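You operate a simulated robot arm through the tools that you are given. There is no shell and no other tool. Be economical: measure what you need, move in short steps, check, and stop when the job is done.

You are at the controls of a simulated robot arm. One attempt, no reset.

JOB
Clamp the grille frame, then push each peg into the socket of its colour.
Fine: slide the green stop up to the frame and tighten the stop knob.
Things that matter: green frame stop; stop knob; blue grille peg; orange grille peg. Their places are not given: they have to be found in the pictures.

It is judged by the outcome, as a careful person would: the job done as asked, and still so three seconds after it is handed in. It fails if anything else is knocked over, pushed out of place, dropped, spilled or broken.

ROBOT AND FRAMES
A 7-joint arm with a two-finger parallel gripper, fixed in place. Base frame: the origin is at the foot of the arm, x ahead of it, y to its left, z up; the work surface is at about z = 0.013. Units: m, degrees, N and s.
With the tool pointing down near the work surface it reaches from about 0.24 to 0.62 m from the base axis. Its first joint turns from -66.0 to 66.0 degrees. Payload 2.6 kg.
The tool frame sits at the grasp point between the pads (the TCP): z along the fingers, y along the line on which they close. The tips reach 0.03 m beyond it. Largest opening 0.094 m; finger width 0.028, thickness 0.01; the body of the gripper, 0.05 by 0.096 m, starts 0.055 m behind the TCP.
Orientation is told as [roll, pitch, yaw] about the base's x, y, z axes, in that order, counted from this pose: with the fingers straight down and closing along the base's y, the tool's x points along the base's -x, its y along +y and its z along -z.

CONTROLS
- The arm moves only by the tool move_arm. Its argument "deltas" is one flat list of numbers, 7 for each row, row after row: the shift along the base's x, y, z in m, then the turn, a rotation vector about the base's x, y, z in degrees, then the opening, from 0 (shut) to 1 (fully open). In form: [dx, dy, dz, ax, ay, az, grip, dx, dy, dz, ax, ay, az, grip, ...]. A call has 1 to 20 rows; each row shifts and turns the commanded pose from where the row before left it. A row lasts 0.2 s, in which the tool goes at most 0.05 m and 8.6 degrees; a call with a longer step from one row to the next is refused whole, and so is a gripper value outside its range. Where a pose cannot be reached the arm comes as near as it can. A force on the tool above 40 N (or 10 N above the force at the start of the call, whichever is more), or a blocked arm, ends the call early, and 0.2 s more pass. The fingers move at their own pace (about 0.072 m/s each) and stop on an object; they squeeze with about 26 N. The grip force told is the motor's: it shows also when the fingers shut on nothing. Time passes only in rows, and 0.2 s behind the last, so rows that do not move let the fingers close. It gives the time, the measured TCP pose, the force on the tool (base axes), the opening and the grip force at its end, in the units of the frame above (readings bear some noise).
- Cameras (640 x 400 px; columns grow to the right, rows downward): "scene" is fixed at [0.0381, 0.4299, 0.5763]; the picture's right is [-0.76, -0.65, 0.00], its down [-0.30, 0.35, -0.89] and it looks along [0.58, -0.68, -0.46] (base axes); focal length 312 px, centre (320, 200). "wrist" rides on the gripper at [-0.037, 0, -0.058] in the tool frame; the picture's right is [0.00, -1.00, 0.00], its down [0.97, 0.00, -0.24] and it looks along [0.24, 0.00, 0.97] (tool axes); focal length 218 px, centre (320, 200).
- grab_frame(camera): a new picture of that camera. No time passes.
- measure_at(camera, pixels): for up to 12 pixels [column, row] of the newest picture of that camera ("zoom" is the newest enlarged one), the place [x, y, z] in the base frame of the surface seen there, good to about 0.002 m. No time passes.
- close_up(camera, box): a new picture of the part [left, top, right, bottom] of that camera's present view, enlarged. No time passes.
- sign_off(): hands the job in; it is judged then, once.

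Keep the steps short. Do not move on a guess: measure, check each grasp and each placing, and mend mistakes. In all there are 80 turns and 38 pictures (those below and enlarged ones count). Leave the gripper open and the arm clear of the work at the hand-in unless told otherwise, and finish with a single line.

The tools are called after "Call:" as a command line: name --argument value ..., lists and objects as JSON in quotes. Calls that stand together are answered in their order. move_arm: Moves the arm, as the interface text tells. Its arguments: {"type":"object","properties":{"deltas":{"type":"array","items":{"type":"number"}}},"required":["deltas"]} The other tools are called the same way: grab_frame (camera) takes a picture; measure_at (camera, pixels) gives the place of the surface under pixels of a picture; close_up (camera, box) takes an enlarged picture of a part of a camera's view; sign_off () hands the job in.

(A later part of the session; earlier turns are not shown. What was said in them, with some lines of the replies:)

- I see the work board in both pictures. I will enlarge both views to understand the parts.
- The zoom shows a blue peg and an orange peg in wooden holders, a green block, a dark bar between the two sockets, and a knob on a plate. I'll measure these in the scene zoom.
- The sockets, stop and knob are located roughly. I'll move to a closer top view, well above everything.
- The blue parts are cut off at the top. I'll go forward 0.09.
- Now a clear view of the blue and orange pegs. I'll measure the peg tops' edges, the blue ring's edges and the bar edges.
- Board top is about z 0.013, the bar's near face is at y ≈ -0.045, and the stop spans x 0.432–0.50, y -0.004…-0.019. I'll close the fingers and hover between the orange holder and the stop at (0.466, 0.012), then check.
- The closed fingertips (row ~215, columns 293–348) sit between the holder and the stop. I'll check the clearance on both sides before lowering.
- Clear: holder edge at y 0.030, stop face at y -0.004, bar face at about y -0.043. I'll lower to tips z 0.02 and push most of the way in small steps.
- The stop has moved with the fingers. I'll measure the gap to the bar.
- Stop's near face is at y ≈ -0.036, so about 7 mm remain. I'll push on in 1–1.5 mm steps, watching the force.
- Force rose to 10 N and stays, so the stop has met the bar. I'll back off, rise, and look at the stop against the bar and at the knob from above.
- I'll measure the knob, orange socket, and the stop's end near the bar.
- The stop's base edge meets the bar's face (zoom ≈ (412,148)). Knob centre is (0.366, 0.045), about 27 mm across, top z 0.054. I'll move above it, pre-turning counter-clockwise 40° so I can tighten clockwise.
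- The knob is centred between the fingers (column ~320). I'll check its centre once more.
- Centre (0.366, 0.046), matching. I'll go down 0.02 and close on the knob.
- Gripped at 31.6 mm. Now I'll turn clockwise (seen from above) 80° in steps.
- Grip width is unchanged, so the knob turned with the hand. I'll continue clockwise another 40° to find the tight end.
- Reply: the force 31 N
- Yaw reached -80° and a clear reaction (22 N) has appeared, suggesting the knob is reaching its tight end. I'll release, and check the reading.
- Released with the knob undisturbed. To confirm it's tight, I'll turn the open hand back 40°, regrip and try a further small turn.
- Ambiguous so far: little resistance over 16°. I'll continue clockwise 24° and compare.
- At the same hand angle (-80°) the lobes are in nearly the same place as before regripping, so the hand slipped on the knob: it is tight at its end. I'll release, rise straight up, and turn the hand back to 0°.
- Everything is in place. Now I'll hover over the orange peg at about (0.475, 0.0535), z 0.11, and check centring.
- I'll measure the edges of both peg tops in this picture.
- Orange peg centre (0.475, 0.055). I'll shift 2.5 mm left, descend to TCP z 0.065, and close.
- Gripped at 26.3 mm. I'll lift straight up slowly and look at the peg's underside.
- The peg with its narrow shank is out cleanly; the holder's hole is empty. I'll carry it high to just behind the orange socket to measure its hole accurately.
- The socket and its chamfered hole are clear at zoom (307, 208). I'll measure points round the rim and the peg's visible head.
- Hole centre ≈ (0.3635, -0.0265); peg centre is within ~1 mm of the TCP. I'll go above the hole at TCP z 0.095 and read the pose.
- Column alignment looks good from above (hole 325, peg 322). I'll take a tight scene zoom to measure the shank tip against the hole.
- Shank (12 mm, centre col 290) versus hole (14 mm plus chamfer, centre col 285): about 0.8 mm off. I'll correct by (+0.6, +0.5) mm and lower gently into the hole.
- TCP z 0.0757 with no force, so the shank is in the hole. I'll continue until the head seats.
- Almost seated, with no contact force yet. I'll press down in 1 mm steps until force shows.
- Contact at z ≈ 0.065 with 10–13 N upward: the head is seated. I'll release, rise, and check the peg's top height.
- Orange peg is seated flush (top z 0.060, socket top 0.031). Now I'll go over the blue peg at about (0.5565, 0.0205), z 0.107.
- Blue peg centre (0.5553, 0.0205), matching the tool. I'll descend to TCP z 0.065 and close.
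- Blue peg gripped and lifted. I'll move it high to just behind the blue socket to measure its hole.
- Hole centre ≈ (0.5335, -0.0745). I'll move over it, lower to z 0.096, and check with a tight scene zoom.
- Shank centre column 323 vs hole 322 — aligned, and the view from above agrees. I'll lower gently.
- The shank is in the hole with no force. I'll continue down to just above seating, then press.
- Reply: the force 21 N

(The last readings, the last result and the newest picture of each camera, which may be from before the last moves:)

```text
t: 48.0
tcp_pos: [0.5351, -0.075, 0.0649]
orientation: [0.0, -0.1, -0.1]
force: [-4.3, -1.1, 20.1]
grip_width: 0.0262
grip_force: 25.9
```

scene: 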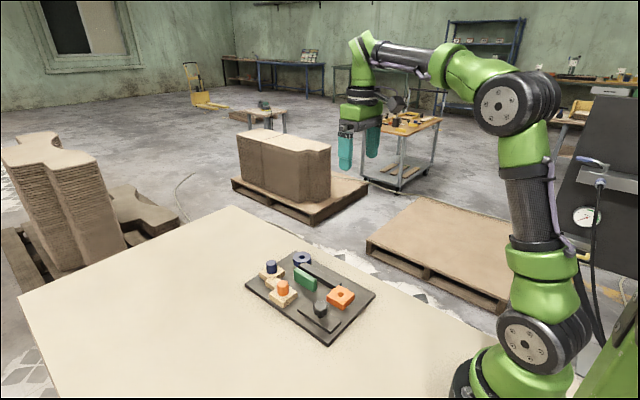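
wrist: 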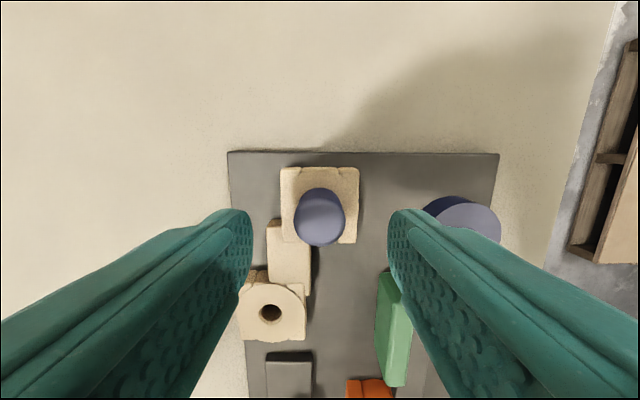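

Seated, with a 20 N press. I'll ease off, release, rise clear, and inspect everything.

Call:
move_arm --deltas '[0, 0, 0.002, 0, 0, 0, 0.2, 0, 0, 0, 0, 0, 0, 0.6, 0, 0, 0, 0, 0, 0, 0.6, 0, 0, 0.02, 0, 0, 0, 0.6, 0, 0, 0.04, 0, 0, 0, 0.6, 0, 0, 0.04, 0, 0, 0, 0.6, -0.03, 0, 0.04, 0, 0, 0, 0.8, -0.04, 0, 0.03, 0, 0, 0, 1, -0.04, 0, 0, 0, 0, 0, 1, -0.04, 0.02, 0, 0, 0, 0, 1, 0, 0.02, 0, 0, 0, 0, 1, 0, 0, 0, 0, 0, 0, 1]'

Call:
close_up --camera "scene" --box '[235, 240, 385, 345]'

Call:
close_up --camera "wrist" --box '[220, 0, 460, 200]'

```text
t: 50.6
tcp_pos: [0.3836, -0.0335, 0.2357]
orientation: [0.1, 0.0, -0.1]
force: [0.4, -0.2, 0.8]
grip_width: 0.094
grip_force: 0.2
```

```text
3.81 times, centred on (310, 292) of scene
```

zoom: 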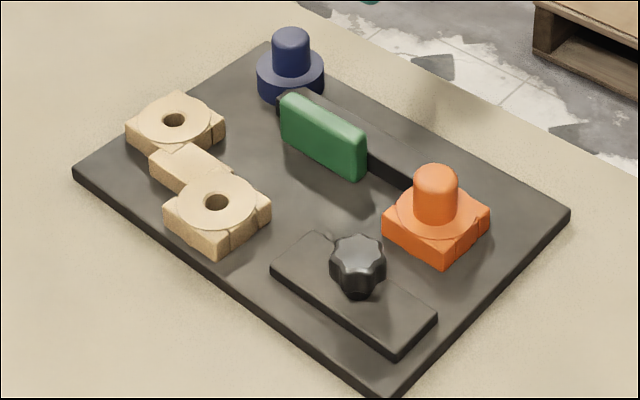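

```text
2.00 times, centred on (340, 100) of wrist
```

zoom: 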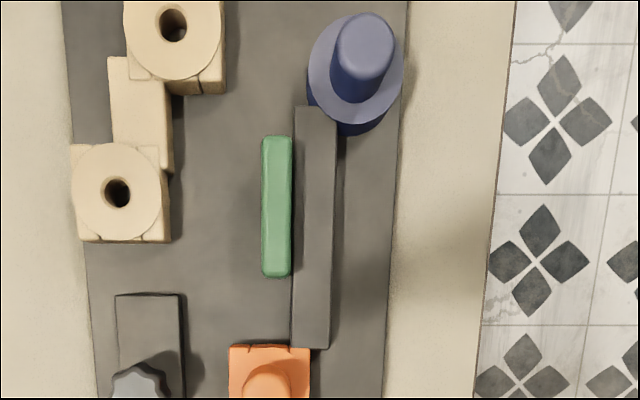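

Pegs are both seated and nothing else has shifted. I'll check the stop-to-bar contact closely once more.

Call:
close_up --camera "wrist" --box '[300, 45, 360, 180]'

```text
2.96 times, centred on (330, 112) of wrist
```

zoom: 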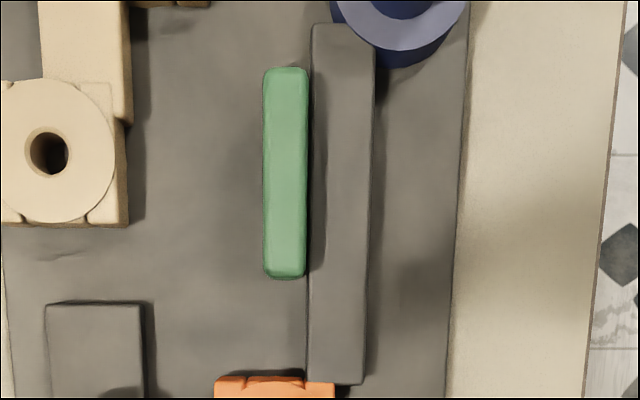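

From here the gap reads 0–1.8 mm, within error. I'll look from lower, directly above the joint line, to be certain.

Call:
move_arm --deltas '[0.04, -0.008, -0.04, 0, 0, 0, 1, 0.0, 0, -0.04, 0, 0, 0, 1, 0, 0, -0.04, 0, 0, 0, 1, 0, 0, 0, 0, 0, 0, 1]'

Call:
close_up --camera "wrist" --box '[270, 80, 370, 190]'

```text
refused: row 1 steps farther than a row can; nothing moved
```

```text
3.64 times, centred on (320, 135) of wrist
```

zoom: 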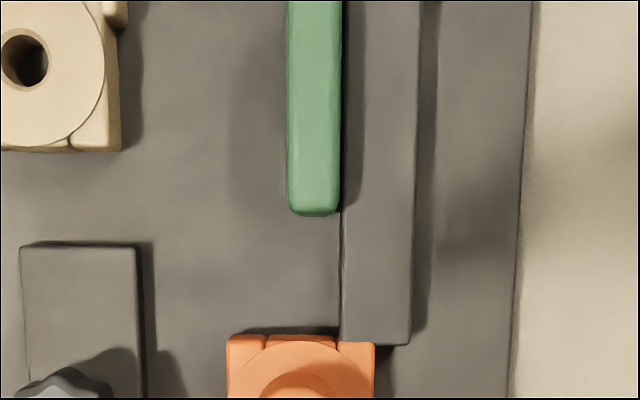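

The move was refused (step too long). I'll use shorter steps.

Call:
move_arm --deltas '[0.02, -0.008, 0, 0, 0, 0, 1, 0.02, 0, -0.03, 0, 0, 0, 1, 0, 0, -0.04, 0, 0, 0, 1, 0, 0, -0.04, 0, 0, 0, 1, 0, 0, 0, 0, 0, 0, 1]'

Call:
close_up --camera "wrist" --box '[260, 70, 380, 200]'

```text
t: 51.8
tcp_pos: [0.425, -0.0437, 0.1255]
orientation: [0.0, 0.0, 0.1]
force: [-0.7, 0.2, 0.2]
grip_width: 0.0942
grip_force: 0.0
```

```text
3.08 times, centred on (320, 135) of wrist
```

zoom: 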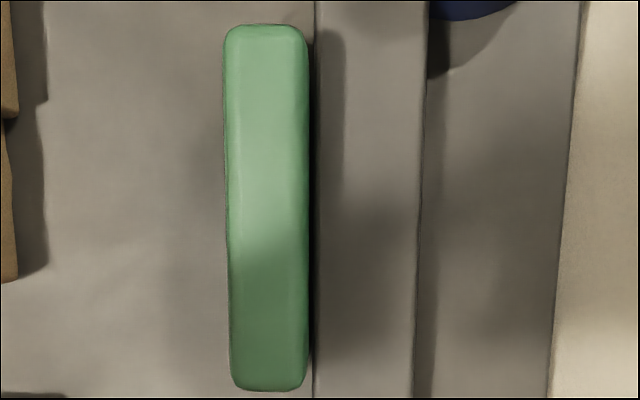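

There is a thin dark strip between stop (col ~309) and bar (col ~316). I'll enlarge it strongly to see whether it's a gap or a shaded face.

Call:
close_up --camera "wrist" --box '[305, 165, 333, 205]'

Call:
measure_at --camera "zoom" --pixels '[[250, 100], [270, 100], [275, 100], [280, 100], [285, 100], [290, 100], [295, 100], [300, 100], [305, 100], [310, 100], [320, 100], [330, 100]]'

```text
10.00 times, centred on (319, 185) of wrist
```

zoom: 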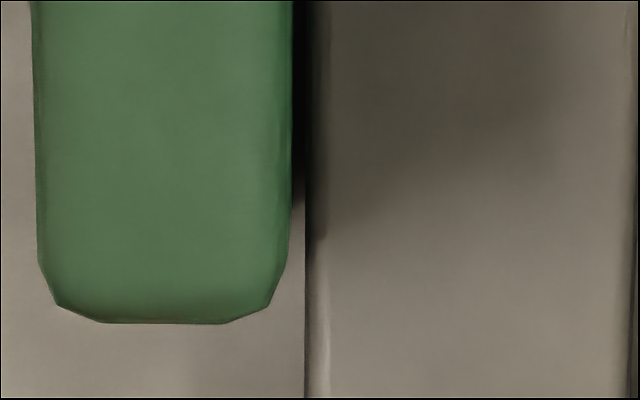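

```text
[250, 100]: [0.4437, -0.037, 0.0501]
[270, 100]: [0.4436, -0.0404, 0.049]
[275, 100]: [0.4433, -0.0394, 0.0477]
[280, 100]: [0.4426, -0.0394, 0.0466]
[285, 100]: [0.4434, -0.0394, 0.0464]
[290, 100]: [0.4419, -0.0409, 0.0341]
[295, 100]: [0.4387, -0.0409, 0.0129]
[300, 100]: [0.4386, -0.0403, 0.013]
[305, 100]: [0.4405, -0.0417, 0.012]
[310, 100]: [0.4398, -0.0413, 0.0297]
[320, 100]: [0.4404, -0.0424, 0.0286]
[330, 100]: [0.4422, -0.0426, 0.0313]
```

The floor is visible in the strip, so there is a real gap of about 1 mm. I'll go back with closed fingers and press the stop gently again to see if it closes.

Call:
move_arm --deltas '[0.02, 0.024, 0, 0, 0, 0, 0.5, 0.0205, 0.0237, 0, 0, 0, 0, 0, 0, 0, 0, 0, 0, 0, 0, 0, 0, 0, 0, 0, 0, 0, 0, 0, 0, 0, 0, 0, 0, 0, 0, -0.03, 0, 0, 0, 0, 0, 0, -0.03, 0, 0, 0, 0, 0, 0, -0.015, 0, 0, 0, 0, 0, 0, 0, 0, 0, 0, 0, 0, -0.007, 0, 0, 0, 0, 0, 0, -0.005, 0, 0, 0, 0, 0, 0, -0.002, 0, 0, 0, 0, 0, 0, 0, 0, 0, 0, 0, 0]'

Call:
move_arm --deltas '[0, -0.001, 0, 0, 0, 0, 0, 0, 0, 0, 0, 0, 0, 0]'

```text
t: 54.6
tcp_pos: [0.4655, -0.008, 0.0501]
orientation: [0.1, 0.1, 0.1]
force: [-1.2, -0.9, 0.6]
grip_width: 0.0
grip_force: 26.4
```

```text
t: 55.2
tcp_pos: [0.4643, -0.0095, 0.0509]
orientation: [0.0, 0.0, -0.1]
force: [-0.2, 0.5, 0.8]
grip_width: 0.0
grip_force: 25.7
```

No contact yet at y -0.0095. I'll step on by 1 mm at a time.

Call:
move_arm --deltas '[0, -0.001, 0, 0, 0, 0, 0, 0, 0, 0, 0, 0, 0, 0]'

Call:
move_arm --deltas '[0, -0.001, 0, 0, 0, 0, 0, 0, 0, 0, 0, 0, 0, 0]'

Call:
move_arm --deltas '[0, -0.001, 0, 0, 0, 0, 0, 0, 0, 0, 0, 0, 0, 0]'

```text
t: 55.8
tcp_pos: [0.4654, -0.0101, 0.0503]
orientation: [0.0, 0.0, 0.1]
force: [-0.5, 0.7, 0.1]
grip_width: 0.0
grip_force: 25.8
```

```text
t: 56.4
tcp_pos: [0.4639, -0.0107, 0.0491]
orientation: [0.2, 0.0, -0.1]
force: [1.5, 5.6, -3.9]
grip_width: 0.0
grip_force: 25.7
```

```text
t: 57.0
tcp_pos: [0.4651, -0.0149, 0.0519]
orientation: [0.0, -0.1, -0.1]
force: [0.8, 0.3, -0.3]
grip_width: 0.0
grip_force: 26.2
```

The stop stuck and then slipped (5.6 N → 0.3 N), so the earlier force was friction. I'll continue in half-millimetre steps to true contact.

Call:
move_arm --deltas '[0, -0.0005, 0, 0, 0, 0, 0, 0, 0, 0, 0, 0, 0, 0]'

Call:
move_arm --deltas '[0, -0.0005, 0, 0, 0, 0, 0, 0, 0, 0, 0, 0, 0, 0]'

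Call:
measure_at --camera "wrist" --pixels '[[320, 100]]'

```text
t: 57.6
tcp_pos: [0.4651, -0.0134, 0.0504]
orientation: [0.0, 0.0, 0.1]
force: [-0.3, -0.3, 0.2]
grip_width: 0.0002
grip_force: 25.6
```

```text
t: 58.2
tcp_pos: [0.4656, -0.0143, 0.0495]
orientation: [0.0, 0.1, 0.0]
force: [-1.7, 1.5, 2.5]
grip_width: 0.0002
grip_force: 26.8
```

```text
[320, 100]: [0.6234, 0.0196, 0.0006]
```

Call:
move_arm --deltas '[0, -0.0005, 0, 0, 0, 0, 0, 0, 0, 0, 0, 0, 0, 0]'

Call:
move_arm --deltas '[0, -0.0005, 0, 0, 0, 0, 0, 0, 0, 0, 0, 0, 0, 0]'

Call:
move_arm --deltas '[0, -0.0005, 0, 0, 0, 0, 0, 0, 0, 0, 0, 0, 0, 0]'

```text
t: 58.8
tcp_pos: [0.4645, -0.0137, 0.0506]
orientation: [0.0, 0.0, 0.0]
force: [-0.5, 1.0, 2.1]
grip_width: 0.0
grip_force: 26.3
```

```text
t: 59.4
tcp_pos: [0.464, -0.0139, 0.0505]
orientation: [0.0, 0.0, 0.0]
force: [0.2, 0.8, 0.0]
grip_width: 0.0001
grip_force: 26.5
```

```text
t: 60.0
tcp_pos: [0.4651, -0.0137, 0.0513]
orientation: [0.0, 0.0, 0.0]
force: [-0.9, -0.4, 0.1]
grip_width: 0.0
grip_force: 25.9
```

Readings are within noise: still no contact force. I'll continue with 1 mm steps.

Call:
move_arm --deltas '[0, -0.001, 0, 0, 0, 0, 0, 0, 0, 0, 0, 0, 0, 0]'

Call:
move_arm --deltas '[0, 0, 0, 0, 0, 0, 0]'

```text
t: 60.6
tcp_pos: [0.4648, -0.0144, 0.0506]
orientation: [0.2, 0.0, 0.0]
force: [-1.9, 4.3, 5.2]
grip_width: 0.0002
grip_force: 26.0
```

```text
t: 61.0
tcp_pos: [0.4643, -0.0155, 0.0511]
orientation: [0.1, 0.1, 0.0]
force: [-2.3, 6.8, 6.8]
grip_width: 0.0
grip_force: 25.9
```

Call:
move_arm --deltas '[0, -0.0007, 0, 0, 0, 0, 0, 0, 0, 0, 0, 0, 0, 0]'

Call:
move_arm --deltas '[0, -0.0007, 0, 0, 0, 0, 0, 0, 0, 0, 0, 0, 0, 0]'

```text
t: 61.6
tcp_pos: [0.4656, -0.016, 0.0513]
orientation: [0.1, 0.0, 0.1]
force: [-0.8, 12.6, 7.5]
grip_width: 0.0
grip_force: 26.3
```

```text
t: 62.2
tcp_pos: [0.4651, -0.0172, 0.05]
orientation: [0.0, -0.1, 0.0]
force: [1.3, 14.5, 7.0]
grip_width: 0.0
grip_force: 26.3
```

Force now rises steadily to 14.5 N without slipping: true contact. I'll back off, rise, and retighten the knob to lock it in this position, at the known centre (0.366, 0.0455).

Call:
move_arm --deltas '[0, 0.003, 0, 0, 0, 0, 0, 0, 0.008, 0, 0, 0, 0, 0, 0, 0.005, 0, 0, 0, 0, 0, 0, 0, 0.03, 0, 0, 0, 0, 0, 0, 0.04, 0, 0, 0, 0, -0.03, 0.01, 0, 0, 0, 8, 0.3, -0.03, 0.01, 0, 0, 0, 8, 0.6, -0.03, 0.012, 0, 0, 0, 8, 0.6, -0.01, 0.012, 0, 0, 0, 8, 0.6, 0, 0, 0, 0, 0, 8, 0.6, 0, 0, 0, 0, 0, 0, 0.6]'

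Call:
move_arm --deltas '[0, 0, 0, 0, 0, 0, 0.6]'

```text
t: 64.6
tcp_pos: [0.3651, 0.043, 0.1201]
orientation: [0.0, -0.1, 40.2]
force: [-0.6, -0.2, 0.2]
grip_width: 0.0568
grip_force: 0.0
```

```text
t: 65.0
tcp_pos: [0.3646, 0.0431, 0.1205]
orientation: [0.0, 0.0, 40.1]
force: [0.3, 0.3, -0.1]
grip_width: 0.0565
grip_force: 0.1
```

I'm above the knob at yaw +40°. I'll correct by (+1.3, +2.4) mm, descend to z 0.059, and grip.

Call:
move_arm --deltas '[0.0013, 0.0024, -0.03, 0, 0, 0, 0.6, 0, 0, -0.02, 0, 0, 0, 0.6, 0, 0, -0.0115, 0, 0, 0, 0.6, 0, 0, 0, 0, 0, 0, 0.3, 0, 0, 0, 0, 0, 0, 0, 0, 0, 0, 0, 0, 0, 0, 0, 0, 0, 0, 0, 0, 0]'

Call:
move_arm --deltas '[0, 0, 0, 0, 0, -8, 0, 0, 0, 0, 0, 0, -8, 0, 0, 0, 0, 0, 0, -8, 0, 0, 0, 0, 0, 0, -8, 0, 0, 0, 0, 0, 0, -8, 0, 0, 0, 0, 0, 0, 0, 0]'

```text
t: 66.6
tcp_pos: [0.3661, 0.0448, 0.0587]
orientation: [0.1, 0.1, 40.0]
force: [-7.9, 6.8, 0.2]
grip_width: 0.0318
grip_force: 26.3
```

```text
t: 68.0
tcp_pos: [0.3677, 0.0436, 0.0587]
orientation: [0.0, -0.2, -0.1]
force: [3.1, -5.1, 2.4]
grip_width: 0.0316
grip_force: 26.1
```

I'll turn a further 40° clockwise to be sure it's against its end.

Call:
move_arm --deltas '[0, 0, 0, 0, 0, -8, 0, 0, 0, 0, 0, 0, -8, 0, 0, 0, 0, 0, 0, -8, 0, 0, 0, 0, 0, 0, -8, 0, 0, 0, 0, 0, 0, -8, 0, 0, 0, 0, 0, 0, 0, 0]'

Call:
move_arm --deltas '[0, 0, 0, 0, 0, 0, 0.3, 0, 0, 0, 0, 0, 0, 0.6, 0, 0, 0, 0, 0, 0, 0.6, 0, 0, 0.03, 0, 0, 0, 0.6, 0, 0, 0.04, 0, 0, 8, 0.6, 0.015, -0.03, 0.02, 0, 0, 8, 0.8, 0.015, -0.03, 0, 0, 0, 8, 1, 0.015, -0.03, 0, 0, 0, 8, 1, 0.015, 0.002, 0, 0, 0, 8, 1, 0, 0, 0, 0, 0, 0, 1]'

```text
t: 69.4
tcp_pos: [0.3671, 0.0449, 0.057]
orientation: [0.0, 0.2, -40.1]
force: [-3.3, -2.8, -4.6]
grip_width: 0.0313
grip_force: 26.1
```

```text
t: 71.6
tcp_pos: [0.4249, -0.0421, 0.149]
orientation: [0.1, 0.0, 0.1]
force: [0.6, 0.0, -0.3]
grip_width: 0.0943
grip_force: 0.1
```

Now above the joint line. I'll take one picture of the joint (whole stop, bar and both sockets in reach) and measure across it.

Call:
close_up --camera "wrist" --box '[270, 60, 370, 200]'

```text
2.86 times, centred on (320, 130) of wrist
```

zoom: 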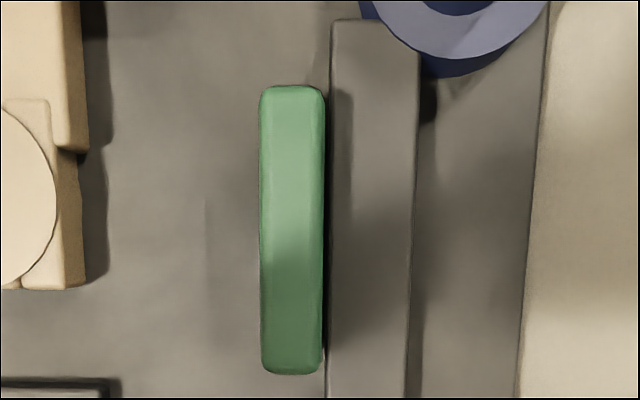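

Call:
measure_at --camera "zoom" --pixels '[[318, 300], [321, 300], [323, 300], [325, 300], [327, 300], [329, 300], [331, 300], [334, 300], [322, 150], [325, 150], [328, 150], [331, 150]]'

Call:
measure_at --camera "zoom" --pixels '[[325, 300], [326, 300], [327, 300], [328, 300], [325, 200], [326, 200], [327, 200], [328, 200], [329, 200], [326, 120], [328, 120], [330, 120]]'

```text
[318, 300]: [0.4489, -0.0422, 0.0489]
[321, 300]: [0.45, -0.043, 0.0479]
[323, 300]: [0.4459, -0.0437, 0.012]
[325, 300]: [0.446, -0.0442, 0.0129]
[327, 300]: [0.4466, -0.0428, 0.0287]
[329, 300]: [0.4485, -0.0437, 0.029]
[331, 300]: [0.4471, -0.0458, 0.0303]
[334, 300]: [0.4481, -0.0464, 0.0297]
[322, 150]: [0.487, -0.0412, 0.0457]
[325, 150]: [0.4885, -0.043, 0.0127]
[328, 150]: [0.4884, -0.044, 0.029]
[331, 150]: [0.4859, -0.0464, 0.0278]
```

```text
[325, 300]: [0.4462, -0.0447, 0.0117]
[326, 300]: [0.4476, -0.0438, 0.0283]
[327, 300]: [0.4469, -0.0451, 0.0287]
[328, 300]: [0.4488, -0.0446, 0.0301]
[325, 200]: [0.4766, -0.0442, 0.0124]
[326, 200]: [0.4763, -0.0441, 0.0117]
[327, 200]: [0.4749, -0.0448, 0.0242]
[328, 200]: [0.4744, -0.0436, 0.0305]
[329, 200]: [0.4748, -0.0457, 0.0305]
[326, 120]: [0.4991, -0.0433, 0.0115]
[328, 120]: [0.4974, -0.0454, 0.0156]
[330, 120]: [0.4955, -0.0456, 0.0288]
```

Relative to the board edge the stop is about 65.2 mm away and the bar about 63.6–64.2 mm. Both are unchanged within reading error since before the second push. So the stop stands hard against the frame: it withstood 14.5 N, and the visible strip is about 1 mm, at the limit of measurement. The knob is tight and both pegs are seated. I'll rise clear with the gripper open.

Call:
move_arm --deltas '[0, 0, 0.04, 0, 0, 0, 1, 0, 0, 0.04, 0, 0, 0, 1, 0, 0, 0.04, 0, 0, 0, 1, 0, 0, 0, 0, 0, 0, 1]'

Call:
sign_off

```text
t: 72.6
tcp_pos: [0.4265, -0.0413, 0.2695]
orientation: [0.0, 0.0, 0.1]
force: [-0.5, 0.2, 0.3]
grip_width: 0.0942
grip_force: 0.1
```

```text
The job is handed in.
```

Handed in: the green stop is pushed against the frame (it held a 14.5 N push, though a strip of about 1 mm still shows), the knob is turned clockwise to its end, both pegs are seated in their own-colour sockets, and the gripper is open and clear.
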